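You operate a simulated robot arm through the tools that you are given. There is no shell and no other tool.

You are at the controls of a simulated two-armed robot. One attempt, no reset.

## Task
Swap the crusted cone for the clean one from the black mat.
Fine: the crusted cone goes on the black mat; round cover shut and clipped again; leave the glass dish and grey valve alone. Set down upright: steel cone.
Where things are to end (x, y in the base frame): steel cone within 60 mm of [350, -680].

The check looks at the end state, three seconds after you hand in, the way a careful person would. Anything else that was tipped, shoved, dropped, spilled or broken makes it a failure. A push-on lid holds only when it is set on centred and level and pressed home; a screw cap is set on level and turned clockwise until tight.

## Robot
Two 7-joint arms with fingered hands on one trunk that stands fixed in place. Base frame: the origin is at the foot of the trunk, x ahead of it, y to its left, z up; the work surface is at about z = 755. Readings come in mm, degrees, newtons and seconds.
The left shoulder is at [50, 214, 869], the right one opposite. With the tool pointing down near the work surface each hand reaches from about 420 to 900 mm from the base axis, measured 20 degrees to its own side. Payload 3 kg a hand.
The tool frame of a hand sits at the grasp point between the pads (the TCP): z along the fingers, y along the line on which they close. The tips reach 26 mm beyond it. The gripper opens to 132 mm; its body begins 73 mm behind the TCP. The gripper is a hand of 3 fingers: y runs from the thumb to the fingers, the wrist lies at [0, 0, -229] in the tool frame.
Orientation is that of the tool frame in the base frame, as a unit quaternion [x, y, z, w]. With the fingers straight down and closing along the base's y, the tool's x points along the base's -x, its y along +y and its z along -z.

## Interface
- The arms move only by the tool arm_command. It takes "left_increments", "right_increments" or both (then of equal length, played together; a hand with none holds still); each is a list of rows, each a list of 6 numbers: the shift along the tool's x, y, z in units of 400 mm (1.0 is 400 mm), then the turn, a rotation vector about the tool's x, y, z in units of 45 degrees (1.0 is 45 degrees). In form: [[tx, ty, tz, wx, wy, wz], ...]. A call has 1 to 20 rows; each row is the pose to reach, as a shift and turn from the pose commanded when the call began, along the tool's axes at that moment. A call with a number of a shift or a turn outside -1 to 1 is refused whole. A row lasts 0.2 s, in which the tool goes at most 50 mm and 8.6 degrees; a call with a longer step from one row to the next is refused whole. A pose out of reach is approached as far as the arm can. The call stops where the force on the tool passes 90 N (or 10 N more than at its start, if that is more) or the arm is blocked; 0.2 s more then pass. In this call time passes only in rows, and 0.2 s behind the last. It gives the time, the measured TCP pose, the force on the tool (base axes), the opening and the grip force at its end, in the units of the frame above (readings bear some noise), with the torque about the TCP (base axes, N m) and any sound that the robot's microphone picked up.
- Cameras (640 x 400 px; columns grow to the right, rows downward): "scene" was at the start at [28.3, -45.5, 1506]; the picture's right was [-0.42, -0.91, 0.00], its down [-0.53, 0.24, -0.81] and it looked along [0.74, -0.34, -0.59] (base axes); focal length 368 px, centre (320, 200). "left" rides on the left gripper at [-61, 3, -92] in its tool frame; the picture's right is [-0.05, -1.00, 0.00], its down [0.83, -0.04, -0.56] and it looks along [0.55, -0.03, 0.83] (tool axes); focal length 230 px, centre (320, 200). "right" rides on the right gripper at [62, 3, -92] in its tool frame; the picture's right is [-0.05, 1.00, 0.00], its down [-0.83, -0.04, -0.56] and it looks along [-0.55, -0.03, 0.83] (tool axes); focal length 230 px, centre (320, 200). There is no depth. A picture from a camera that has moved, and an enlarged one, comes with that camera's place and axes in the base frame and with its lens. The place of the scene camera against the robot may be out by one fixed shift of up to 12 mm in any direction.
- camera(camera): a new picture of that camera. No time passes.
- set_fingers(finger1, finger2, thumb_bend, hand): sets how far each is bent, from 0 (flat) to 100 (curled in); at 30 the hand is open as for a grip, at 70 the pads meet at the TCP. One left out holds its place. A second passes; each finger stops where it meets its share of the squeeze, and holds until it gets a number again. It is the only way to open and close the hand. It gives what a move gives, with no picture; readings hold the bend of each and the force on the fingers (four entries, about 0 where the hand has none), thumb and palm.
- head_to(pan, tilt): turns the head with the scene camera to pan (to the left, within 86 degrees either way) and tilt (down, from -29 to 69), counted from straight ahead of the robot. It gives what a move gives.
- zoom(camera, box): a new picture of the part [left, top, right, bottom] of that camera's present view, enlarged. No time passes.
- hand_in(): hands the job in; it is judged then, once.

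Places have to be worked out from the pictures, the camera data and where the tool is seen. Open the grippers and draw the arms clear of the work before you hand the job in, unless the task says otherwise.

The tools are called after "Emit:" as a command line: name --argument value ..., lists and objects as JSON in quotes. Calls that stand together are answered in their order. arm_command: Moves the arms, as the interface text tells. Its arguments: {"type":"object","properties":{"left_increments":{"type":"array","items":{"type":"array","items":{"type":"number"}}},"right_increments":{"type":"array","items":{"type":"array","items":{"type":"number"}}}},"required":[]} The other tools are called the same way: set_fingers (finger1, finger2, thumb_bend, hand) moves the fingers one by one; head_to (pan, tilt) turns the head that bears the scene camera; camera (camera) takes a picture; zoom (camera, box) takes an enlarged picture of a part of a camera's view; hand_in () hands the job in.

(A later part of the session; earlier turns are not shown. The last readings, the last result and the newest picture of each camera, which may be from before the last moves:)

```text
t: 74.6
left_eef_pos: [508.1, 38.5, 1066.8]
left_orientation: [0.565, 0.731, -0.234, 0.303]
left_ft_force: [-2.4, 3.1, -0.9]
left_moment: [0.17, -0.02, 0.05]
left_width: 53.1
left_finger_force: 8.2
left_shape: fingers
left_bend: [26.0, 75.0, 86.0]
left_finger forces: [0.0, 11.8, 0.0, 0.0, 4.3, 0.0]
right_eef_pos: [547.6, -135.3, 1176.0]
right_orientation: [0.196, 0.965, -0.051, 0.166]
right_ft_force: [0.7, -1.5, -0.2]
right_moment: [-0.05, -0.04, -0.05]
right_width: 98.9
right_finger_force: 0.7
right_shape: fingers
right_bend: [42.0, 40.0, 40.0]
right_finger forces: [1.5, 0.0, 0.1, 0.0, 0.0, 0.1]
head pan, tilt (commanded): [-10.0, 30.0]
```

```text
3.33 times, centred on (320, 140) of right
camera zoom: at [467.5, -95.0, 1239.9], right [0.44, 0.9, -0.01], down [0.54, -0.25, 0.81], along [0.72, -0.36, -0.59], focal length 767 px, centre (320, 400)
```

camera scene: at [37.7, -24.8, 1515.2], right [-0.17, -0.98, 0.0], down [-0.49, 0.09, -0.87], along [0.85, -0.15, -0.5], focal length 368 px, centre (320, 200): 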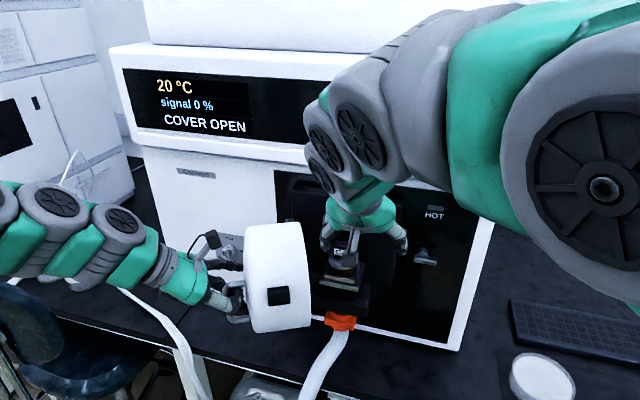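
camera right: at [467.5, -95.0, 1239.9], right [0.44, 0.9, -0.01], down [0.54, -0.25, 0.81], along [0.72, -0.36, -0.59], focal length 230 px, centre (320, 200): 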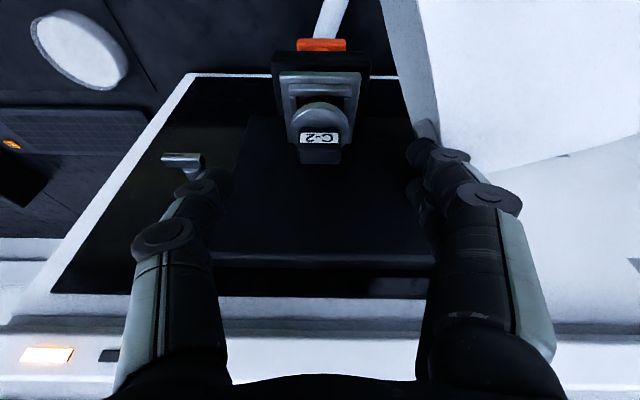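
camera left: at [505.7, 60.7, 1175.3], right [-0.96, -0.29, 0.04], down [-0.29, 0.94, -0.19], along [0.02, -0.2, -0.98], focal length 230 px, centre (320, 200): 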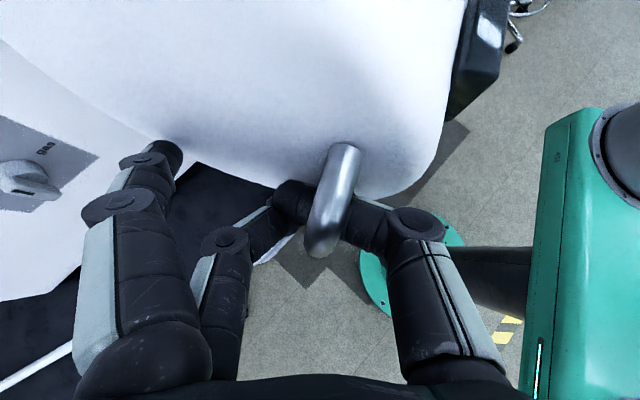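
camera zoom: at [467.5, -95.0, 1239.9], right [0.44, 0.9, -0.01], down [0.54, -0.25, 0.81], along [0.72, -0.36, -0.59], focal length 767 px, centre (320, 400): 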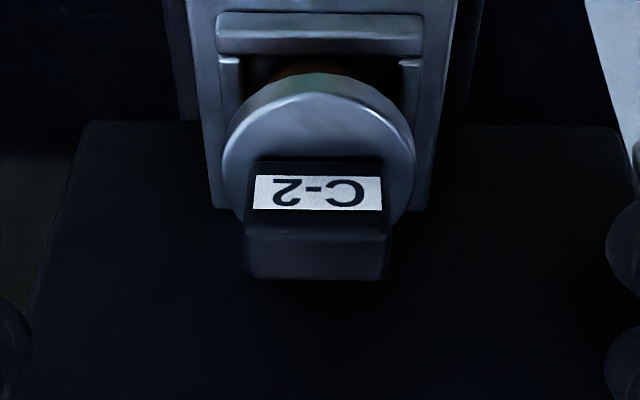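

The right finger just brushes the cover rim, since the cover is only about 60° open. I swing the cover another 30° open with the left hand to make room.

Emit:
arm_command --left_increments '[[0.0185, 0.037, -0.0185, 0.063, 0, 0.063], [0.036, 0.076, -0.036, 0.126, 0, 0.126], [0.052, 0.116, -0.052, 0.189, 0, 0.189], [0.064, 0.159, -0.064, 0.257, 0, 0.257], [0.074, 0.203, -0.074, 0.325, 0, 0.325], [0.0815, 0.2465, -0.0815, 0.393, 0, 0.393]]'

Emit:
camera --camera "scene"

Emit:
camera --camera "left"

Emit:
camera --camera "right"

```text
t: 76.0
left_eef_pos: [592.4, 108.1, 1066.7]
left_orientation: [0.71, 0.591, -0.294, 0.246]
left_ft_force: [-1.8, 3.4, -0.7]
left_moment: [0.13, -0.07, 0.06]
left_width: 53.0
left_finger_force: 7.4
left_shape: fingers
left_bend: [26.0, 75.0, 87.0]
left_finger forces: [0.0, 12.1, 0.0, 0.1, 4.0, 0.0]
right_eef_pos: [548.8, -134.5, 1175.7]
right_orientation: [0.195, 0.965, -0.05, 0.169]
right_ft_force: [0.1, -0.1, 0.1]
right_moment: [-0.04, -0.01, 0.01]
right_width: 101.3
right_finger_force: 0.1
right_shape: fingers
right_bend: [40.0, 40.0, 40.0]
right_finger forces: [0.1, 0.1, 0.1, 0.0, 0.0, 0.0]
head pan, tilt (commanded): [-10.0, 30.0]
```

```text
taken
camera scene: at [37.8, -24.7, 1515.2], right [-0.17, -0.98, 0.0], down [-0.49, 0.09, -0.87], along [0.85, -0.15, -0.5], focal length 368 px, centre (320, 200)
```

scene: 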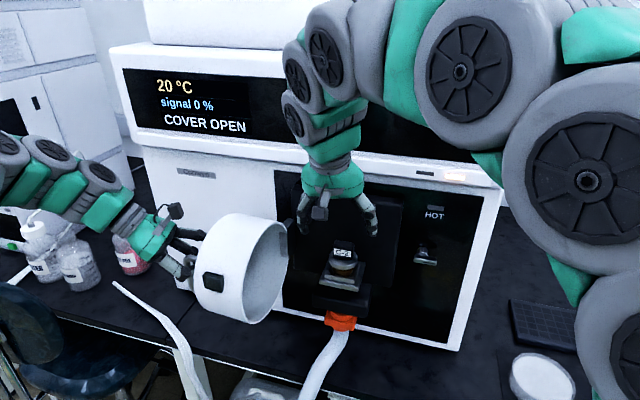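

```text
taken
camera left: at [599.3, 128.8, 1175.0], right [-0.99, 0.14, 0.04], down [0.14, 0.97, -0.19], along [-0.06, -0.19, -0.98], focal length 230 px, centre (320, 200)
```

left: 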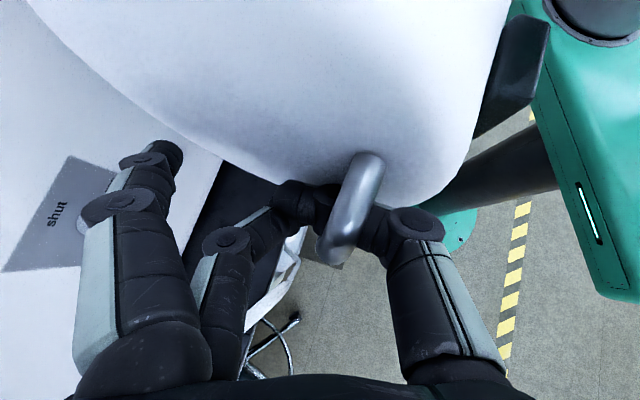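

```text
taken
camera right: at [467.4, -95.0, 1240.4], right [0.44, 0.9, -0.01], down [0.53, -0.25, 0.81], along [0.72, -0.36, -0.59], focal length 230 px, centre (320, 200)
```

right: 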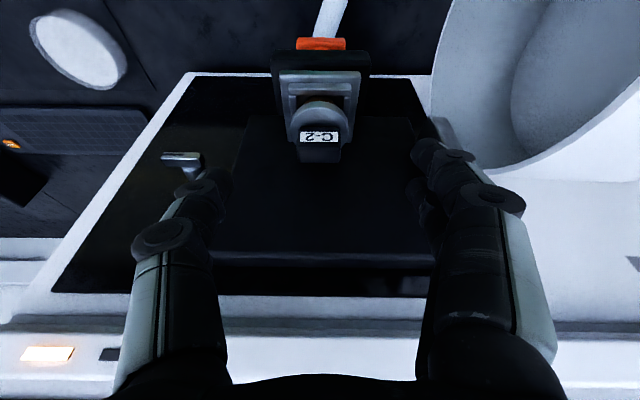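

The cover is wide open (~90°). The tab is centred under the right hand; I descend two thirds of the way and check.

Emit:
arm_command --right_increments '[[-0.016, -0.001, 0.06, 0, 0, 0], [-0.032, -0.002, 0.12, 0, 0, 0], [-0.0475, -0.003, 0.175, 0, 0, 0]]'

Emit:
camera --camera "right"

Emit:
zoom --camera "right" --box '[240, 100, 400, 240]'

```text
t: 76.8
left_eef_pos: [591.9, 108.5, 1066.6]
left_orientation: [0.71, 0.59, -0.295, 0.245]
left_ft_force: [-1.8, 4.1, -0.9]
left_moment: [0.22, -0.08, 0.02]
left_width: 53.2
left_finger_force: 8.4
left_shape: fingers
left_bend: [26.0, 75.0, 87.0]
left_finger forces: [0.0, 12.5, 0.0, 0.0, 4.6, 0.1]
right_eef_pos: [585.8, -154.1, 1117.1]
right_orientation: [0.195, 0.965, -0.05, 0.167]
right_ft_force: [-0.7, -0.5, 0.7]
right_moment: [0.0, 0.01, -0.02]
right_width: 101.2
right_finger_force: 0.0
right_shape: fingers
right_bend: [40.0, 40.0, 40.0]
right_finger forces: [0.0, 0.0, 0.0, 0.0, 0.1, 0.0]
head pan, tilt (commanded): [-10.0, 30.0]
```

```text
taken
camera right: at [505.1, -114.1, 1181.0], right [0.44, 0.9, -0.01], down [0.54, -0.25, 0.81], along [0.72, -0.36, -0.59], focal length 230 px, centre (320, 200)
```

right: 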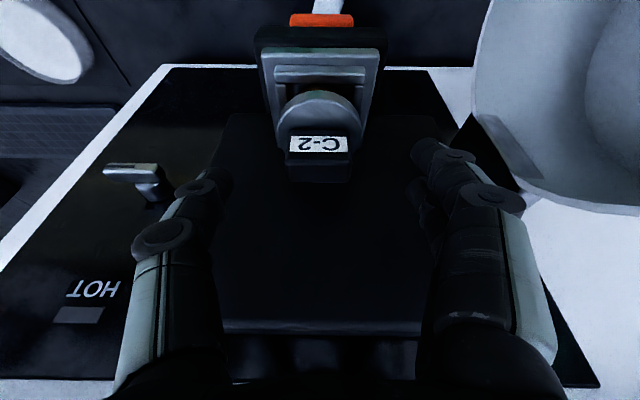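

```text
2.86 times, centred on (320, 170) of right
camera zoom: at [505.1, -114.1, 1181.0], right [0.44, 0.9, -0.01], down [0.54, -0.25, 0.81], along [0.72, -0.36, -0.59], focal length 657 px, centre (320, 286)
```

zoom: 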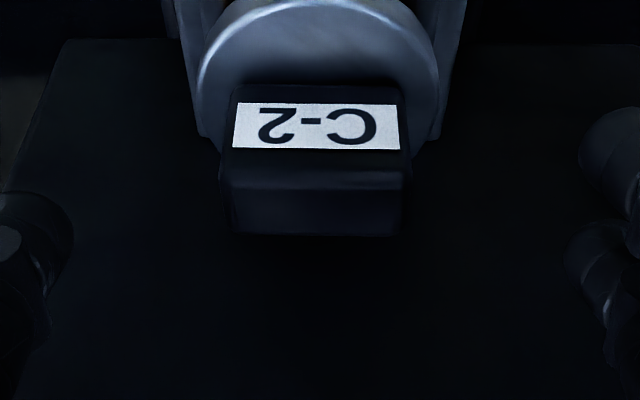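

Tab measured at depth L≈608, top z≈1082, centred. I lower the last 29 mm and close on the tab.

Emit:
arm_command --right_increments '[[0.0044, 0, 0.037, 0, 0, 0], [0.0088, 0, 0.074, 0, 0, 0]]'

Emit:
zoom --camera "right" --box '[220, 100, 420, 260]'

```text
t: 77.4
left_eef_pos: [593.0, 107.3, 1067.2]
left_orientation: [0.71, 0.591, -0.294, 0.245]
left_ft_force: [-1.9, 3.5, -1.5]
left_moment: [0.14, -0.09, 0.05]
left_width: 53.5
left_finger_force: 8.4
left_shape: fingers
left_bend: [26.0, 75.0, 87.0]
left_finger forces: [0.0, 12.1, 0.0, 0.0, 4.7, 0.0]
right_eef_pos: [591.1, -158.3, 1088.2]
right_orientation: [0.194, 0.965, -0.049, 0.168]
right_ft_force: [0.0, -0.4, -0.3]
right_moment: [0.0, 0.02, 0.02]
right_width: 101.2
right_finger_force: 0.1
right_shape: fingers
right_bend: [40.0, 40.0, 40.0]
right_finger forces: [0.0, 0.0, 0.0, 0.0, 0.0, 0.0]
head pan, tilt (commanded): [-10.0, 30.0]
```

```text
2.50 times, centred on (320, 180) of right
camera zoom: at [511.2, -117.2, 1152.3], right [0.44, 0.9, -0.01], down [0.53, -0.25, 0.81], along [0.72, -0.36, -0.59], focal length 575 px, centre (320, 250)
```

zoom: 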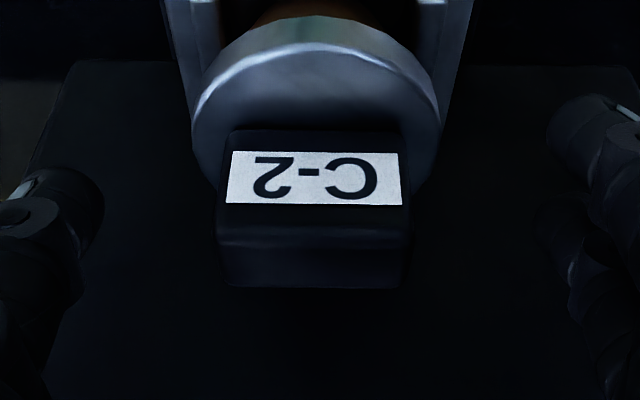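

Good alignment: fingertips flank the tab. I close with a moderate squeeze.

Emit:
set_fingers --hand "right" --finger1 68 --finger2 68 --thumb_bend 68

Emit:
zoom --camera "right" --box '[220, 100, 420, 260]'

```text
t: 78.4
left_eef_pos: [592.1, 108.2, 1066.5]
left_orientation: [0.711, 0.59, -0.294, 0.245]
left_ft_force: [-0.2, 3.2, -1.6]
left_moment: [0.15, -0.08, 0.05]
left_width: 52.9
left_finger_force: 8.8
left_shape: fingers
left_bend: [26.0, 75.0, 86.0]
left_finger forces: [0.0, 12.0, 0.0, 0.0, 4.8, 0.0]
right_eef_pos: [592.1, -156.8, 1087.3]
right_orientation: [0.195, 0.965, -0.05, 0.168]
right_ft_force: [1.6, 2.8, 11.4]
right_moment: [0.35, -0.1, -0.01]
right_width: 40.2
right_finger_force: 19.7
right_shape: fingers
right_bend: [60.0, 60.0, 63.0]
right_finger forces: [20.4, 5.8, 0.1, 0.1, 12.1, 0.0]
head pan, tilt (commanded): [-10.0, 30.0]
```

```text
2.50 times, centred on (320, 180) of right
camera zoom: at [511.2, -117.1, 1152.7], right [0.44, 0.9, -0.01], down [0.53, -0.25, 0.81], along [0.72, -0.36, -0.59], focal length 575 px, centre (320, 250)
```

zoom: 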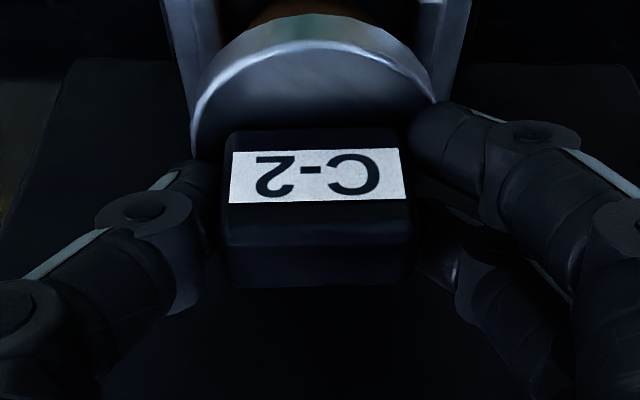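

The tab is gripped. I lift 10 mm straight up and check that the cone comes free.

Emit:
arm_command --right_increments '[[-0.0043, 0, -0.0117, 0, 0, 0], [-0.0087, 0, -0.0235, 0, 0, 0]]'

Emit:
zoom --camera "right" --box '[220, 60, 420, 260]'

Emit:
zoom --camera "scene" --box '[290, 210, 390, 310]'

```text
t: 79.0
left_eef_pos: [592.0, 107.8, 1067.8]
left_orientation: [0.711, 0.591, -0.294, 0.244]
left_ft_force: [-2.1, 2.9, -1.5]
left_moment: [0.14, -0.06, 0.06]
left_width: 53.1
left_finger_force: 8.6
left_shape: fingers
left_bend: [26.0, 75.0, 86.0]
left_finger forces: [0.0, 11.9, 0.0, 0.0, 4.7, 0.0]
right_eef_pos: [592.6, -156.9, 1097.9]
right_orientation: [0.195, 0.965, -0.049, 0.167]
right_ft_force: [-0.1, 1.0, -1.7]
right_moment: [-0.01, 0.0, 0.02]
right_width: 38.5
right_finger_force: 11.3
right_shape: fingers
right_bend: [60.0, 61.0, 63.0]
right_finger forces: [6.8, 4.7, 0.0, 0.0, 11.2, 0.0]
head pan, tilt (commanded): [-10.0, 30.0]
```

```text
2.00 times, centred on (320, 160) of right
camera zoom: at [511.4, -117.2, 1162.0], right [0.44, 0.9, -0.01], down [0.54, -0.25, 0.81], along [0.72, -0.36, -0.59], focal length 460 px, centre (320, 280)
```

zoom: 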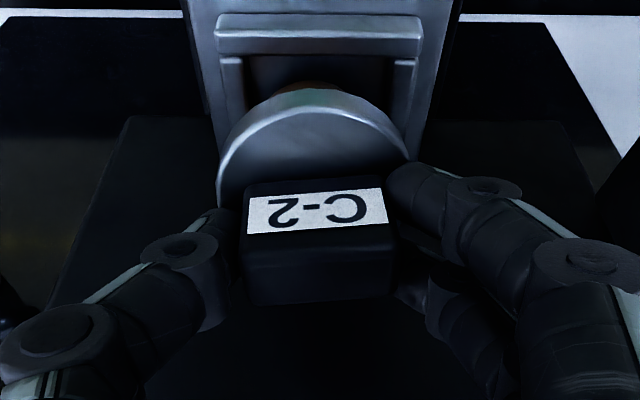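

```text
4.00 times, centred on (340, 260) of scene
camera zoom: at [37.8, -24.8, 1515.2], right [-0.17, -0.98, 0.0], down [-0.49, 0.09, -0.87], along [0.85, -0.15, -0.5], focal length 1471 px, centre (240, -40)
```

zoom: 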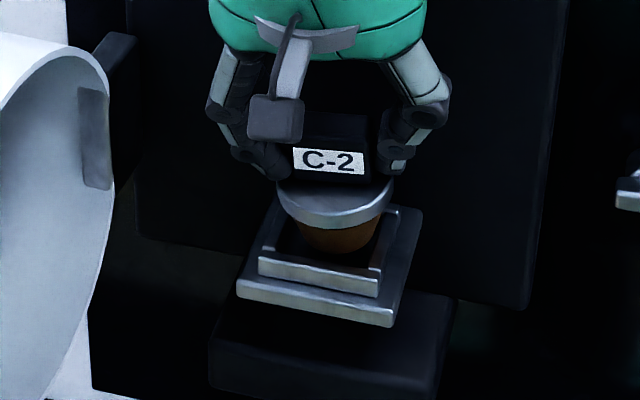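

The cone lifts freely, still upright. I raise it 45 mm more, clear of the seat, then draw it out toward me.

Emit:
arm_command --right_increments '[[-0.013, 0, -0.035, 0, 0, 0], [-0.026, 0, -0.07, 0, 0, 0], [-0.039, 0, -0.1055, 0, 0, 0], [0.05, 0, -0.138, 0, 0, 0], [0.14, 0, -0.172, 0, 0, 0], [0.23, 0, -0.205, 0, 0, 0], [0.313, 0, -0.2355, 0, 0, 0]]'

Emit:
camera --camera "right"

Emit:
camera --camera "scene"

```text
t: 80.6
left_eef_pos: [591.6, 109.2, 1066.1]
left_orientation: [0.71, 0.591, -0.294, 0.245]
left_ft_force: [-0.5, 2.4, -0.6]
left_moment: [0.11, -0.07, 0.03]
left_width: 52.9
left_finger_force: 8.1
left_shape: fingers
left_bend: [26.0, 75.0, 86.0]
left_finger forces: [0.1, 12.1, 0.1, 0.0, 4.7, 0.0]
right_eef_pos: [454.1, -98.9, 1144.4]
right_orientation: [0.195, 0.965, -0.05, 0.168]
right_ft_force: [-0.3, 0.7, -0.7]
right_moment: [0.04, 0.01, 0.02]
right_width: 37.3
right_finger_force: 10.9
right_shape: fingers
right_bend: [60.0, 65.0, 63.0]
right_finger forces: [8.2, 3.0, 0.0, 0.1, 9.6, 0.1]
head pan, tilt (commanded): [-10.0, 30.0]
```

```text
taken
camera right: at [374.0, -58.1, 1207.6], right [0.44, 0.9, -0.01], down [0.53, -0.25, 0.81], along [0.72, -0.36, -0.59], focal length 230 px, centre (320, 200)
```

right: 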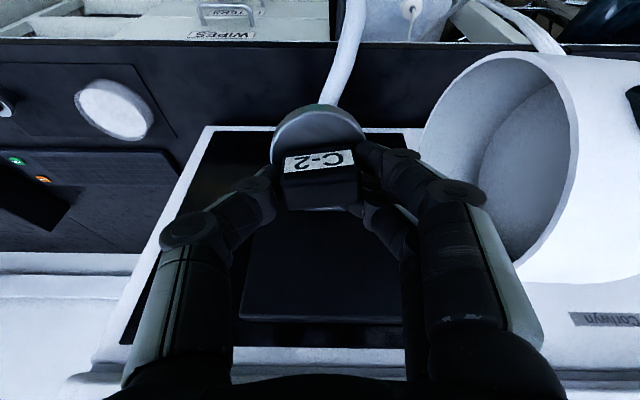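

```text
taken
camera scene: at [37.7, -24.7, 1515.2], right [-0.17, -0.98, 0.0], down [-0.49, 0.09, -0.87], along [0.85, -0.15, -0.5], focal length 368 px, centre (320, 200)
```

scene: 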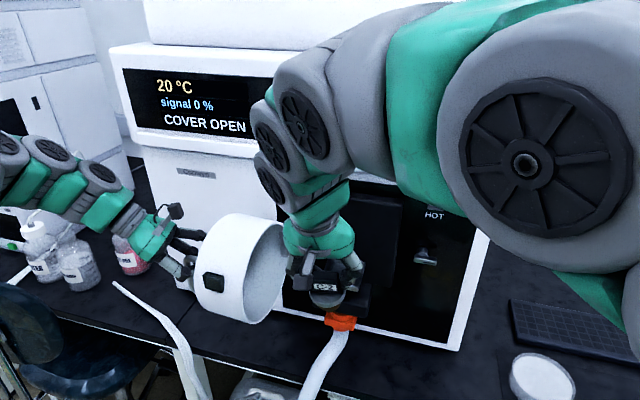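

The cone is held steadily. I carry it to the right toward the mat in two smooth moves at height, then look at the mat.

Emit:
arm_command --right_increments '[[-0.005, -0.05, 0.005, 0, 0, 0], [-0.015, -0.12, 0.015, 0, 0, 0], [-0.026, -0.2, 0.028, 0, 0, 0], [-0.038, -0.28, 0.04, 0, 0, 0], [-0.05, -0.36, 0.052, 0, 0, 0], [-0.061, -0.44, 0.064, 0, 0, 0], [-0.071, -0.52, 0.075, 0, 0, 0], [-0.08, -0.587, 0.084, 0, 0, 0]]'

Emit:
arm_command --right_increments '[[-0.005, -0.05, 0.005, 0, 0, 0], [-0.015, -0.12, 0.015, 0, 0, 0], [-0.026, -0.2, 0.028, 0, 0, 0], [-0.038, -0.28, 0.04, 0, 0, 0], [-0.05, -0.36, 0.052, 0, 0, 0], [-0.061, -0.44, 0.064, 0, 0, 0], [-0.071, -0.52, 0.075, 0, 0, 0], [-0.08, -0.587, 0.084, 0, 0, 0]]'

Emit:
camera --camera "right"

Emit:
head_to --pan -45 --tilt 40

Emit:
camera --camera "scene"

```text
t: 82.4
left_eef_pos: [591.3, 107.5, 1066.7]
left_orientation: [0.71, 0.592, -0.294, 0.245]
left_ft_force: [-0.2, 2.2, 0.0]
left_moment: [0.12, -0.11, 0.07]
left_width: 53.0
left_finger_force: 8.3
left_shape: fingers
left_bend: [26.0, 75.0, 86.0]
left_finger forces: [0.0, 12.0, 0.0, 0.0, 5.0, 0.0]
right_eef_pos: [400.1, -329.8, 1129.8]
right_orientation: [0.195, 0.965, -0.049, 0.168]
right_ft_force: [-0.7, -0.2, -1.6]
right_moment: [0.0, 0.04, 0.01]
right_width: 37.3
right_finger_force: 9.9
right_shape: fingers
right_bend: [60.0, 66.0, 63.0]
right_finger forces: [8.3, 2.2, 0.0, 0.0, 9.5, 0.0]
head pan, tilt (commanded): [-10.0, 30.0]
```

```text
t: 84.2
left_eef_pos: [592.1, 107.7, 1066.8]
left_orientation: [0.709, 0.592, -0.294, 0.245]
left_ft_force: [-0.6, 2.9, 0.2]
left_moment: [0.13, -0.07, 0.05]
left_width: 53.4
left_finger_force: 8.8
left_shape: fingers
left_bend: [26.0, 75.0, 86.0]
left_finger forces: [0.1, 12.1, 0.0, 0.0, 5.0, 0.1]
right_eef_pos: [345.1, -563.8, 1117.9]
right_orientation: [0.196, 0.965, -0.049, 0.168]
right_ft_force: [-0.1, -1.1, -2.2]
right_moment: [0.02, -0.04, -0.01]
right_width: 37.3
right_finger_force: 9.6
right_shape: fingers
right_bend: [60.0, 66.0, 63.0]
right_finger forces: [8.4, 1.6, 0.1, 0.0, 9.3, 0.0]
head pan, tilt (commanded): [-10.0, 30.0]
```

```text
taken
camera right: at [265.2, -523.5, 1181.2], right [0.44, 0.9, -0.01], down [0.53, -0.25, 0.81], along [0.72, -0.36, -0.59], focal length 230 px, centre (320, 200)
```

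right: 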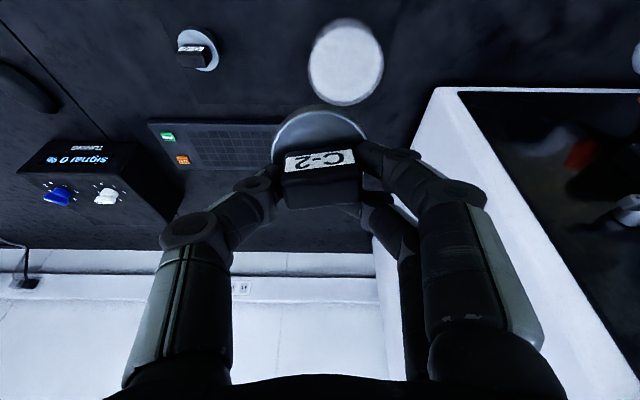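

```text
t: 85.2
left_eef_pos: [591.2, 109.0, 1066.2]
left_orientation: [0.71, 0.59, -0.295, 0.245]
left_ft_force: [0.3, 2.5, -0.2]
left_moment: [0.13, -0.07, 0.06]
left_width: 53.3
left_finger_force: 8.6
left_shape: fingers
left_bend: [26.0, 75.0, 86.0]
left_finger forces: [0.0, 11.8, 0.0, 0.0, 5.0, 0.0]
right_eef_pos: [346.0, -561.1, 1117.9]
right_orientation: [0.194, 0.965, -0.049, 0.168]
right_ft_force: [0.4, 0.2, -0.8]
right_moment: [0.02, 0.04, 0.0]
right_width: 37.2
right_finger_force: 9.5
right_shape: fingers
right_bend: [60.0, 66.0, 63.0]
right_finger forces: [8.3, 1.6, 0.0, 0.0, 9.2, 0.1]
head pan, tilt (commanded): [-45.0, 40.0]
```

```text
taken
camera scene: at [8.9, -69.2, 1499.8], right [-0.71, -0.71, 0.0], down [-0.45, 0.45, -0.77], along [0.54, -0.54, -0.64], focal length 368 px, centre (320, 200)
```

scene: 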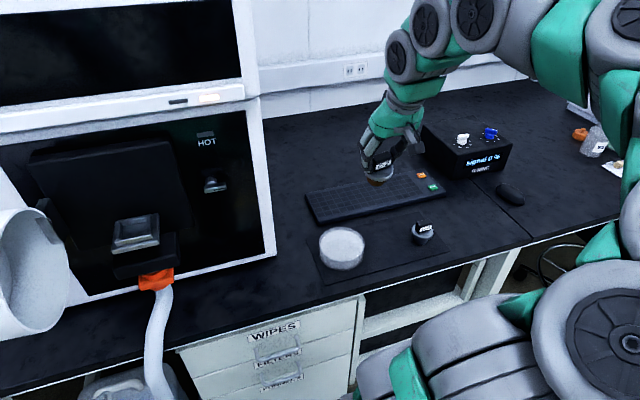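

The scene camera now sees the mat, dish and the clean cone. I zoom in to see how the clean one stands.

Emit:
zoom --camera "scene" --box '[300, 190, 480, 300]'

Emit:
zoom --camera "scene" --box '[395, 205, 455, 260]'

Emit:
zoom --camera "right" --box '[160, 0, 400, 140]'

Emit:
zoom --camera "scene" --box '[340, 130, 440, 210]'

Emit:
zoom --camera "scene" --box '[90, 190, 190, 290]'

```text
3.56 times, centred on (390, 245) of scene
camera zoom: at [8.9, -69.2, 1499.8], right [-0.71, -0.71, 0.0], down [-0.45, 0.45, -0.77], along [0.54, -0.54, -0.64], focal length 1307 px, centre (71, 40)
```

zoom: 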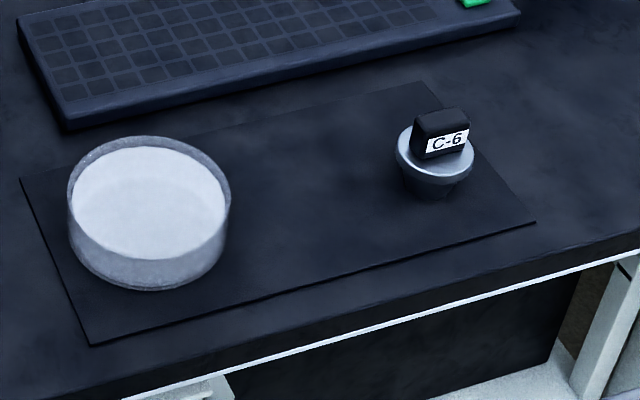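

```text
7.27 times, centred on (425, 232) of scene
camera zoom: at [8.9, -69.2, 1499.8], right [-0.71, -0.71, 0.0], down [-0.45, 0.45, -0.77], along [0.54, -0.54, -0.64], focal length 2674 px, centre (-444, -36)
```

zoom: 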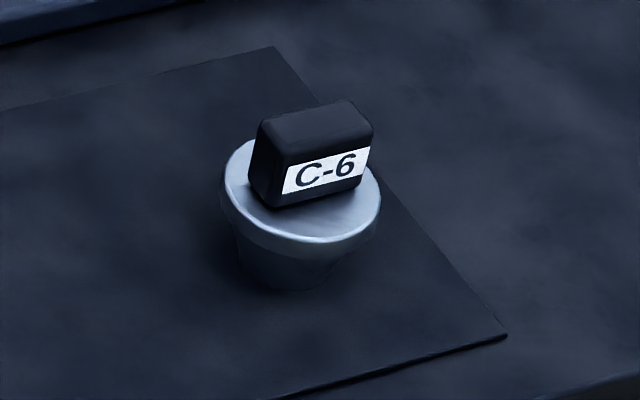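

```text
2.67 times, centred on (280, 70) of right
camera zoom: at [265.5, -522.6, 1181.3], right [0.44, 0.9, -0.01], down [0.53, -0.25, 0.81], along [0.72, -0.36, -0.59], focal length 614 px, centre (427, 547)
```

zoom: 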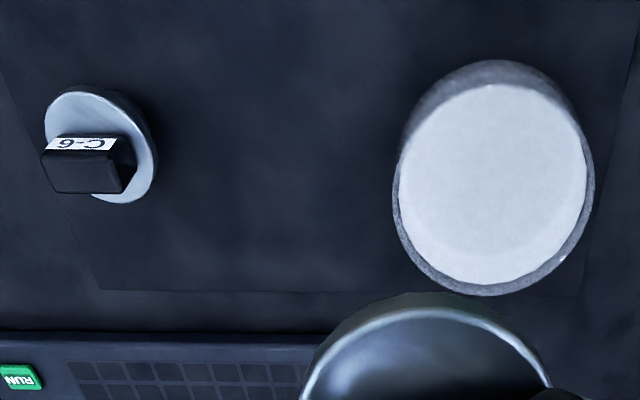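

```text
5.00 times, centred on (390, 170) of scene
camera zoom: at [8.9, -69.2, 1499.8], right [-0.71, -0.71, 0.0], down [-0.45, 0.45, -0.77], along [0.54, -0.54, -0.64], focal length 1839 px, centre (-30, 350)
```

zoom: 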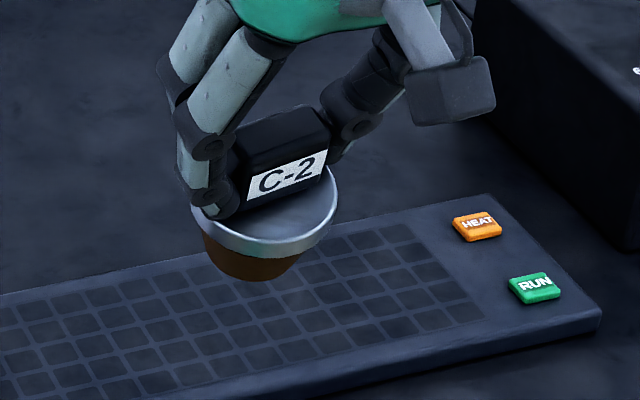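

```text
4.00 times, centred on (140, 240) of scene
camera zoom: at [8.9, -69.2, 1499.8], right [-0.71, -0.71, 0.0], down [-0.45, 0.45, -0.77], along [0.54, -0.54, -0.64], focal length 1471 px, centre (1040, 40)
```

zoom: 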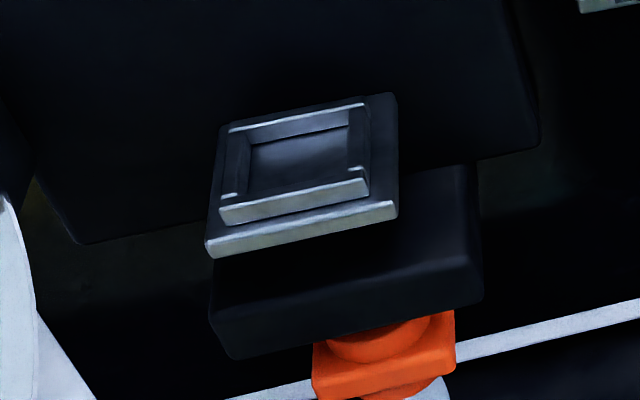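

C-6 (clean) stands like a little pot, flat base down, at about [312,-762]; dish near [429,-565]. The held C-2 looks tilted about 12° in the grip, so I roll the hand 11° clockwise to level it and re-check.

Emit:
arm_command --right_increments '[[0, 0, 0, -0.114, -0.003, 0.042], [0, 0, 0, -0.228, -0.006, 0.084]]'

Emit:
zoom --camera "scene" --box '[340, 130, 440, 210]'

Emit:
zoom --camera "right" --box '[240, 80, 400, 220]'

```text
t: 85.8
left_eef_pos: [591.8, 107.9, 1065.9]
left_orientation: [0.71, 0.591, -0.294, 0.245]
left_ft_force: [-1.1, 2.6, -0.2]
left_moment: [0.14, -0.1, 0.06]
left_width: 52.9
left_finger_force: 8.4
left_shape: fingers
left_bend: [26.0, 75.0, 86.0]
left_finger forces: [0.0, 12.1, 0.0, 0.1, 5.1, 0.0]
right_eef_pos: [345.5, -563.1, 1116.8]
right_orientation: [0.211, 0.958, 0.044, 0.189]
right_ft_force: [1.0, 0.2, -1.2]
right_moment: [0.0, -0.03, 0.02]
right_width: 37.3
right_finger_force: 10.3
right_shape: fingers
right_bend: [60.0, 67.0, 63.0]
right_finger forces: [8.2, 1.6, 0.1, 0.1, 9.4, 0.1]
head pan, tilt (commanded): [-45.0, 40.0]
```

```text
5.00 times, centred on (390, 170) of scene
camera zoom: at [8.8, -69.2, 1499.8], right [-0.71, -0.71, 0.0], down [-0.45, 0.45, -0.77], along [0.54, -0.54, -0.64], focal length 1839 px, centre (-30, 350)
```

zoom: 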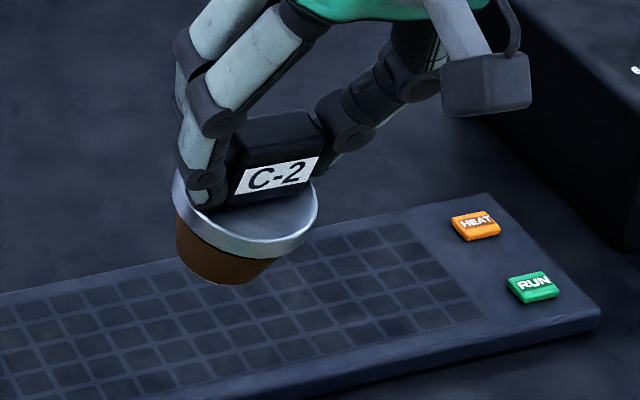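

```text
2.86 times, centred on (320, 150) of right
camera zoom: at [260.6, -534.1, 1180.3], right [0.43, 0.88, 0.18], down [0.47, -0.39, 0.79], along [0.77, -0.26, -0.58], focal length 657 px, centre (320, 343)
```

zoom: 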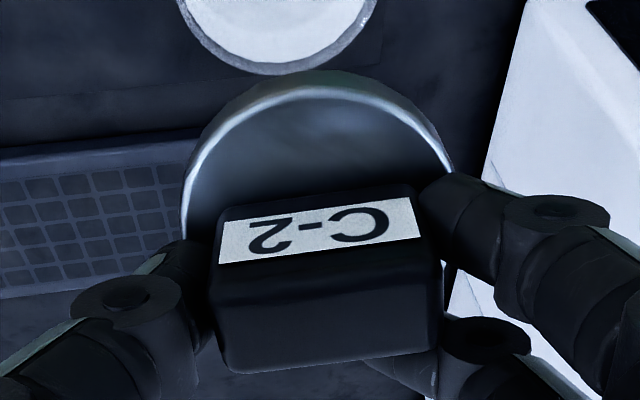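

Now it is over-corrected by about 4°; I roll back 4° while moving over to the mat target and down 100 mm.

Emit:
arm_command --right_increments '[[-0.009, -0.058, 0.047, 0.017, 0.001, -0.006], [-0.019, -0.115, 0.094, 0.034, 0.002, -0.012], [-0.028, -0.173, 0.141, 0.05, 0.003, -0.018], [-0.038, -0.23, 0.188, 0.067, 0.004, -0.024], [-0.047, -0.2875, 0.235, 0.084, 0.005, -0.03]]'

Emit:
camera --camera "right"

Emit:
zoom --camera "scene" --box '[320, 140, 480, 270]'

```text
t: 87.0
left_eef_pos: [592.2, 108.0, 1067.2]
left_orientation: [0.71, 0.591, -0.294, 0.244]
left_ft_force: [-0.8, 3.3, 0.5]
left_moment: [0.11, -0.09, 0.05]
left_width: 53.1
left_finger_force: 8.7
left_shape: fingers
left_bend: [26.0, 75.0, 86.0]
left_finger forces: [0.0, 12.1, 0.0, 0.1, 5.2, 0.0]
right_eef_pos: [352.8, -675.1, 1018.1]
right_orientation: [0.206, 0.962, 0.009, 0.18]
right_ft_force: [-0.1, 0.3, -1.8]
right_moment: [-0.01, 0.07, 0.0]
right_width: 37.5
right_finger_force: 9.3
right_shape: fingers
right_bend: [60.0, 67.0, 64.0]
right_finger forces: [8.3, 1.3, 0.1, 0.0, 9.2, 0.1]
head pan, tilt (commanded): [-45.0, 40.0]
```

```text
taken
camera right: at [269.5, -642.9, 1081.8], right [0.44, 0.89, 0.11], down [0.5, -0.34, 0.8], along [0.75, -0.29, -0.59], focal length 230 px, centre (320, 200)
```

right: 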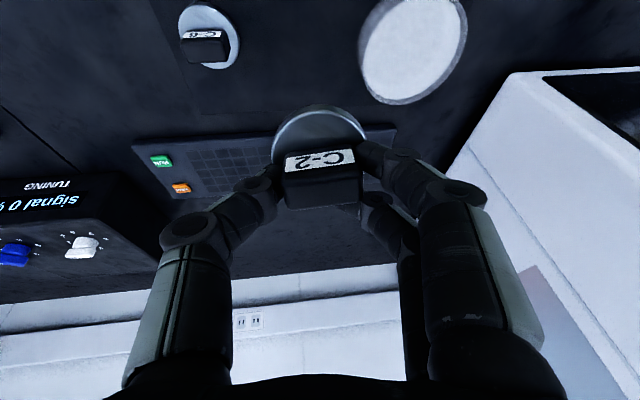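

```text
3.08 times, centred on (400, 205) of scene
camera zoom: at [8.8, -69.2, 1499.8], right [-0.71, -0.71, 0.0], down [-0.45, 0.45, -0.77], along [0.54, -0.54, -0.64], focal length 1131 px, centre (74, 185)
```

zoom: 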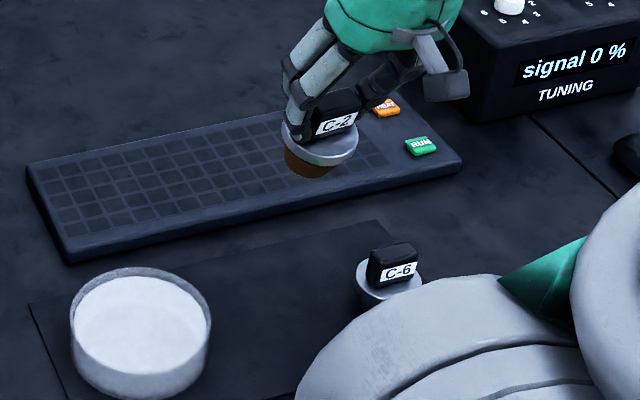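

The cone now hangs level over the target spot. I lower straight down to about 23 mm above the mat.

Emit:
arm_command --right_increments '[[0.0305, -0.0082, 0.083, 0, 0, 0], [0.061, -0.0163, 0.166, 0, 0, 0], [0.0915, -0.0245, 0.25, 0, 0, 0], [0.122, -0.0326, 0.333, 0, 0, 0], [0.1525, -0.0408, 0.416, 0, 0, 0]]'

Emit:
camera --camera "right"

Emit:
camera --camera "scene"

Emit:
zoom --camera "scene" --box '[300, 180, 460, 300]'

```text
t: 88.2
left_eef_pos: [592.7, 106.5, 1066.8]
left_orientation: [0.709, 0.592, -0.294, 0.246]
left_ft_force: [-0.5, 2.7, -0.3]
left_moment: [0.16, -0.06, 0.02]
left_width: 53.0
left_finger_force: 8.5
left_shape: fingers
left_bend: [26.0, 75.0, 86.0]
left_finger forces: [0.0, 12.1, 0.0, 0.1, 5.4, 0.0]
right_eef_pos: [352.2, -674.1, 839.3]
right_orientation: [0.206, 0.962, 0.009, 0.181]
right_ft_force: [0.7, 0.5, -1.9]
right_moment: [-0.01, 0.03, 0.04]
right_width: 37.4
right_finger_force: 9.1
right_shape: fingers
right_bend: [59.0, 67.0, 64.0]
right_finger forces: [8.4, 1.3, 0.0, 0.1, 9.1, 0.0]
head pan, tilt (commanded): [-45.0, 40.0]
```

```text
taken
camera right: at [269.8, -641.8, 903.4], right [0.44, 0.89, 0.11], down [0.5, -0.34, 0.8], along [0.75, -0.29, -0.59], focal length 230 px, centre (320, 200)
```

right: 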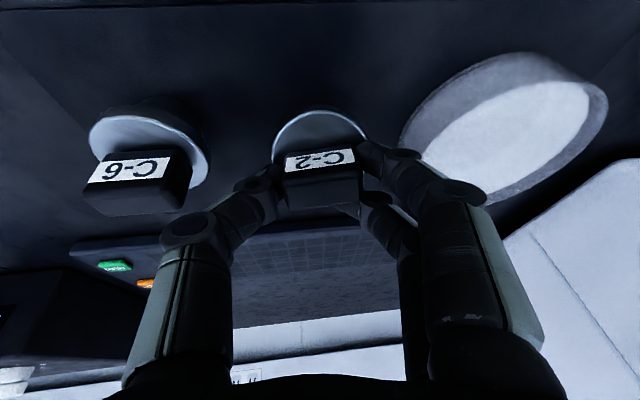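

```text
taken
camera scene: at [8.9, -69.2, 1499.8], right [-0.71, -0.71, 0.0], down [-0.45, 0.45, -0.77], along [0.54, -0.54, -0.64], focal length 368 px, centre (320, 200)
```

scene: 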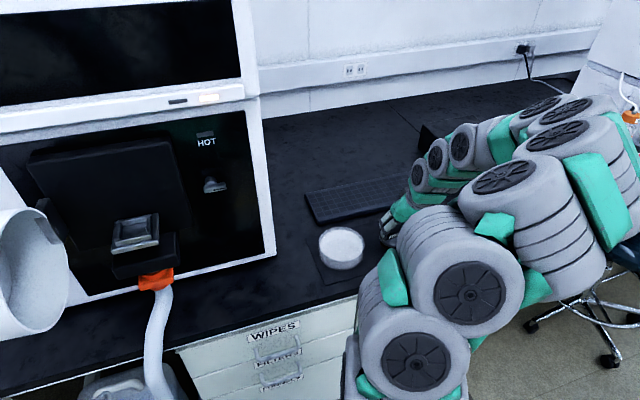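

```text
3.33 times, centred on (380, 240) of scene
camera zoom: at [8.9, -69.2, 1499.8], right [-0.71, -0.71, 0.0], down [-0.45, 0.45, -0.77], along [0.54, -0.54, -0.64], focal length 1226 px, centre (120, 67)
```

zoom: 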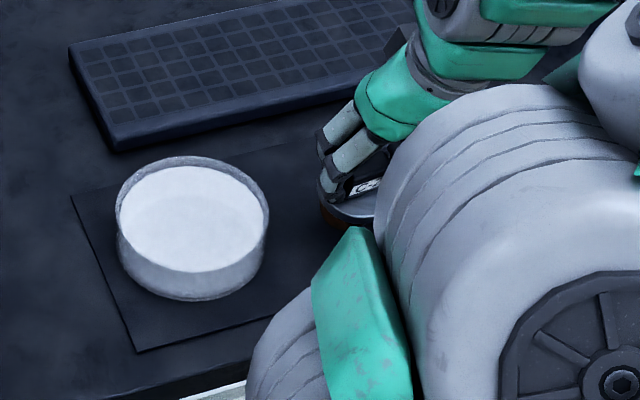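

Clearances to the dish and C-6 look fine. I lower further 14 mm, then in small steps until contact.

Emit:
arm_command --right_increments '[[0.006, -0.0016, 0.0164, 0, 0, 0], [0.012, -0.0032, 0.0327, 0, 0, 0]]'

Emit:
arm_command --right_increments '[[0.0026, -0.0007, 0.007, 0, 0, 0]]'

Emit:
arm_command --right_increments '[[0.0026, -0.0007, 0.007, 0, 0, 0]]'

Emit:
zoom --camera "right" --box '[60, 60, 460, 260]'

```text
t: 88.8
left_eef_pos: [591.0, 108.3, 1066.4]
left_orientation: [0.71, 0.591, -0.294, 0.245]
left_ft_force: [0.6, -1.1, -0.2]
left_moment: [0.12, -0.1, 0.07]
left_width: 53.0
left_finger_force: 8.4
left_shape: fingers
left_bend: [26.0, 75.0, 86.0]
left_finger forces: [0.0, 10.8, 0.0, 0.1, 6.2, 0.0]
right_eef_pos: [355.1, -676.0, 828.9]
right_orientation: [0.207, 0.961, 0.006, 0.185]
right_ft_force: [3.0, -1.7, 81.5]
right_moment: [0.86, -0.42, -0.04]
right_width: 38.0
right_finger_force: 48.0
right_shape: fingers
right_bend: [68.0, 67.0, 68.0]
right_finger forces: [43.6, 14.3, 0.0, 0.0, 37.8, 0.0]
head pan, tilt (commanded): [-45.0, 40.0]
```

```text
t: 89.1
left_eef_pos: [592.7, 108.7, 1065.7]
left_orientation: [0.71, 0.591, -0.294, 0.245]
left_ft_force: [-0.1, 1.0, 0.2]
left_moment: [0.13, -0.04, 0.07]
left_width: 52.8
left_finger_force: 8.1
left_shape: fingers
left_bend: [26.0, 75.0, 86.0]
left_finger forces: [0.0, 11.3, 0.0, 0.0, 5.3, 0.1]
right_eef_pos: [355.0, -677.3, 828.8]
right_orientation: [0.207, 0.96, 0.005, 0.186]
right_ft_force: [0.7, 6.7, 39.6]
right_moment: [0.99, -0.09, -0.07]
right_width: 38.3
right_finger_force: 30.3
right_shape: fingers
right_bend: [65.0, 65.0, 66.0]
right_finger forces: [30.8, 13.5, 0.0, 0.1, 16.3, 0.0]
head pan, tilt (commanded): [-45.0, 40.0]
stopped in row 1 (right hand): the force on the tool passed its limit at 100 N (the readings are from after the stop); the commanded pose is now the measured one
```

```text
t: 89.5
left_eef_pos: [590.6, 108.8, 1066.5]
left_orientation: [0.71, 0.59, -0.295, 0.246]
left_ft_force: [1.1, -0.6, -0.1]
left_moment: [0.1, -0.1, 0.07]
left_width: 52.8
left_finger_force: 8.3
left_shape: fingers
left_bend: [26.0, 75.0, 86.0]
left_finger forces: [0.1, 11.1, 0.1, 0.1, 6.0, 0.0]
right_eef_pos: [355.6, -679.0, 828.1]
right_orientation: [0.207, 0.96, 0.002, 0.189]
right_ft_force: [7.0, 1.1, 87.2]
right_moment: [1.32, -0.45, -0.09]
right_width: 38.9
right_finger_force: 53.4
right_shape: fingers
right_bend: [68.0, 64.0, 68.0]
right_finger forces: [47.9, 20.9, 0.0, 0.1, 38.1, 0.1]
head pan, tilt (commanded): [-45.0, 40.0]
```

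```text
1.60 times, centred on (260, 160) of right
camera zoom: at [271.5, -645.2, 890.5], right [0.44, 0.89, 0.1], down [0.48, -0.33, 0.81], along [0.76, -0.31, -0.57], focal length 368 px, centre (416, 264)
```

zoom: 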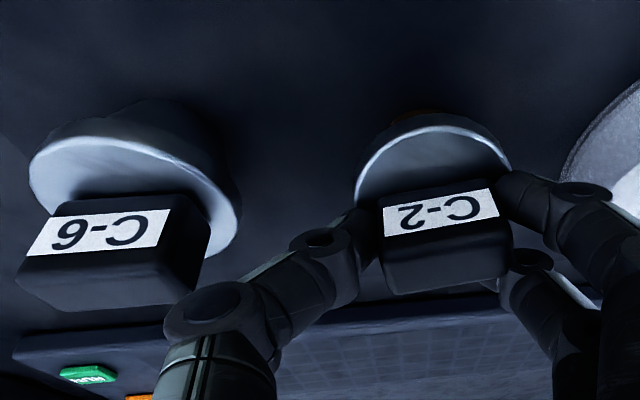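

The cone is on the mat and I pressed more than needed (contact at TCP z≈829). I raise 3 mm to take the load off before letting go.

Emit:
arm_command --right_increments '[[-0.0026, 0.0007, -0.007, 0, 0, 0]]'

Emit:
zoom --camera "right" --box '[60, 60, 460, 260]'

```text
t: 89.9
left_eef_pos: [591.4, 109.1, 1067.4]
left_orientation: [0.709, 0.592, -0.293, 0.246]
left_ft_force: [0.3, 0.4, -0.6]
left_moment: [0.14, -0.07, 0.03]
left_width: 52.8
left_finger_force: 8.7
left_shape: fingers
left_bend: [26.0, 75.0, 86.0]
left_finger forces: [0.0, 11.6, 0.1, 0.0, 6.0, 0.0]
right_eef_pos: [354.7, -678.3, 828.2]
right_orientation: [0.207, 0.961, 0.004, 0.186]
right_ft_force: [7.2, -3.8, 72.5]
right_moment: [0.67, -0.65, -0.09]
right_width: 38.9
right_finger_force: 42.6
right_shape: fingers
right_bend: [67.0, 65.0, 68.0]
right_finger forces: [35.8, 11.4, 0.0, 0.1, 38.7, 0.1]
head pan, tilt (commanded): [-45.0, 40.0]
```

```text
1.60 times, centred on (260, 160) of right
camera zoom: at [270.4, -644.6, 891.6], right [0.44, 0.89, 0.1], down [0.49, -0.33, 0.81], along [0.76, -0.3, -0.58], focal length 368 px, centre (416, 264)
```

zoom: 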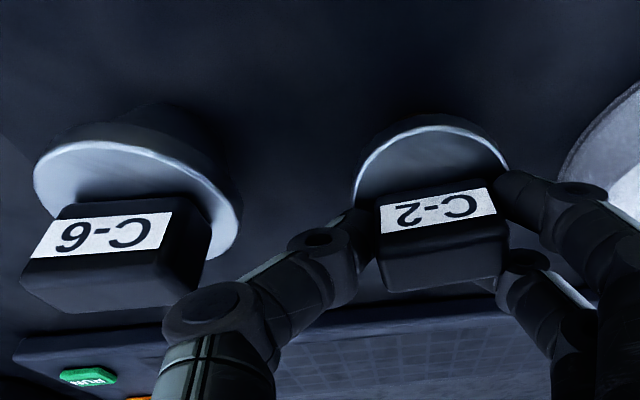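

Still 72 N downward load; I raise another 5 mm.

Emit:
arm_command --right_increments '[[-0.0043, 0.0011, -0.0117, 0, 0, 0]]'

```text
t: 90.3
left_eef_pos: [592.0, 108.6, 1066.5]
left_orientation: [0.71, 0.591, -0.294, 0.245]
left_ft_force: [-1.3, 2.3, 0.0]
left_moment: [0.13, -0.11, 0.06]
left_width: 53.0
left_finger_force: 8.9
left_shape: fingers
left_bend: [26.0, 75.0, 86.0]
left_finger forces: [0.1, 12.2, 0.0, 0.0, 5.5, 0.1]
right_eef_pos: [352.9, -676.2, 830.6]
right_orientation: [0.206, 0.962, 0.007, 0.181]
right_ft_force: [1.5, 2.0, 16.4]
right_moment: [0.35, -0.13, 0.03]
right_width: 38.4
right_finger_force: 15.9
right_shape: fingers
right_bend: [61.0, 66.0, 66.0]
right_finger forces: [14.3, 3.4, 0.1, 0.0, 12.6, 0.0]
head pan, tilt (commanded): [-45.0, 40.0]
```

Load is down to 16 N. I raise 1.5 mm more and open the fingers gently.

Emit:
arm_command --right_increments '[[-0.0013, 0.0003, -0.0035, 0, 0, 0]]'

Emit:
set_fingers --hand "right" --finger1 51 --finger2 51 --thumb_bend 51

Emit:
zoom --camera "right" --box '[60, 60, 460, 260]'

```text
t: 90.7
left_eef_pos: [592.0, 107.9, 1067.1]
left_orientation: [0.71, 0.59, -0.295, 0.245]
left_ft_force: [-0.1, 3.6, -1.9]
left_moment: [0.15, -0.11, 0.05]
left_width: 52.9
left_finger_force: 9.1
left_shape: fingers
left_bend: [26.0, 75.0, 86.0]
left_finger forces: [0.1, 12.6, 0.0, 0.0, 5.4, 0.0]
right_eef_pos: [353.4, -675.9, 834.5]
right_orientation: [0.206, 0.961, 0.006, 0.184]
right_ft_force: [0.2, 0.1, -2.2]
right_moment: [-0.04, -0.01, 0.04]
right_width: 37.2
right_finger_force: 10.1
right_shape: fingers
right_bend: [60.0, 66.0, 64.0]
right_finger forces: [8.5, 1.5, 0.0, 0.0, 9.4, 0.0]
head pan, tilt (commanded): [-45.0, 40.0]
```

```text
t: 91.7
left_eef_pos: [591.3, 108.9, 1067.4]
left_orientation: [0.71, 0.591, -0.294, 0.245]
left_ft_force: [-1.1, 4.1, -1.5]
left_moment: [0.19, -0.15, 0.05]
left_width: 52.5
left_finger_force: 9.0
left_shape: fingers
left_bend: [26.0, 75.0, 86.0]
left_finger forces: [0.1, 13.0, 0.1, 0.0, 5.3, 0.1]
right_eef_pos: [354.0, -677.8, 833.7]
right_orientation: [0.206, 0.961, 0.006, 0.184]
right_ft_force: [0.2, -0.4, -1.2]
right_moment: [0.04, -0.01, 0.01]
right_width: 63.9
right_finger_force: 0.1
right_shape: fingers
right_bend: [51.0, 51.0, 51.0]
right_finger forces: [0.0, 0.0, 0.0, 0.1, 0.1, 0.0]
head pan, tilt (commanded): [-45.0, 40.0]
```

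```text
1.60 times, centred on (260, 160) of right
camera zoom: at [270.2, -644.2, 897.4], right [0.44, 0.89, 0.1], down [0.49, -0.33, 0.81], along [0.75, -0.3, -0.58], focal length 368 px, centre (416, 264)
```

zoom: 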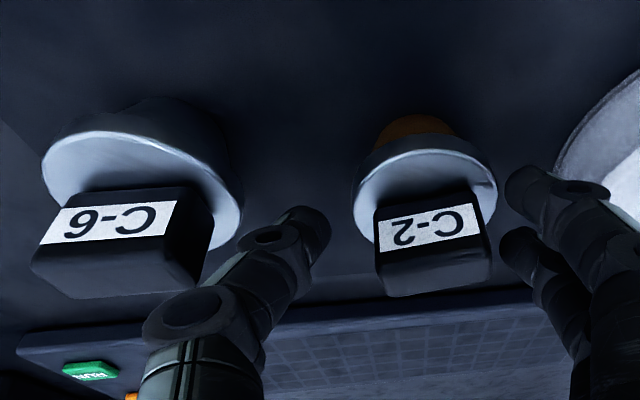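

C-2 now stands upright on the mat, released. I raise the right hand straight up 60 mm and check both cones.

Emit:
arm_command --right_increments '[[-0.0176, 0.0044, -0.0466, 0, 0, 0], [-0.0351, 0.0087, -0.0932, 0, 0, 0], [-0.0527, 0.013, -0.14, 0, 0, 0]]'

Emit:
camera --camera "right"

Emit:
zoom --camera "right" --box '[60, 0, 460, 240]'

```text
t: 92.5
left_eef_pos: [590.9, 107.5, 1066.8]
left_orientation: [0.711, 0.591, -0.294, 0.245]
left_ft_force: [-1.4, 4.4, -2.2]
left_moment: [0.19, -0.09, 0.07]
left_width: 52.9
left_finger_force: 9.0
left_shape: fingers
left_bend: [26.0, 75.0, 86.0]
left_finger forces: [0.0, 12.9, 0.0, 0.0, 5.5, 0.0]
right_eef_pos: [354.2, -677.7, 894.1]
right_orientation: [0.206, 0.961, 0.005, 0.186]
right_ft_force: [-0.2, 0.1, -0.2]
right_moment: [0.02, 0.03, -0.02]
right_width: 63.8
right_finger_force: 0.0
right_shape: fingers
right_bend: [51.0, 51.0, 51.0]
right_finger forces: [0.0, 0.0, 0.0, 0.0, 0.0, 0.1]
head pan, tilt (commanded): [-45.0, 40.0]
```

```text
taken
camera right: at [270.5, -643.9, 957.4], right [0.44, 0.89, 0.1], down [0.49, -0.33, 0.81], along [0.76, -0.3, -0.58], focal length 230 px, centre (320, 200)
```

right: 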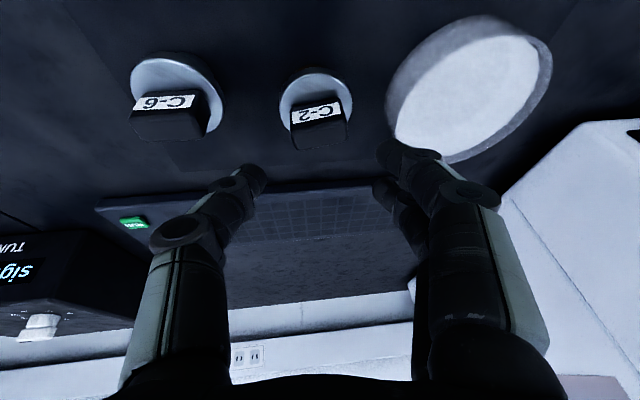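

```text
1.60 times, centred on (260, 120) of right
camera zoom: at [270.5, -643.9, 957.4], right [0.44, 0.89, 0.1], down [0.49, -0.33, 0.81], along [0.76, -0.3, -0.58], focal length 368 px, centre (416, 328)
```

zoom: 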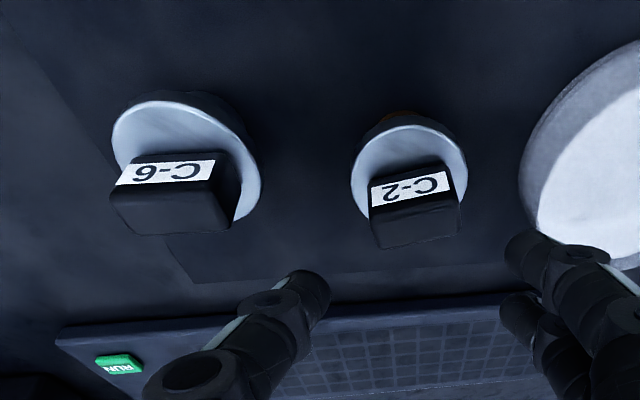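

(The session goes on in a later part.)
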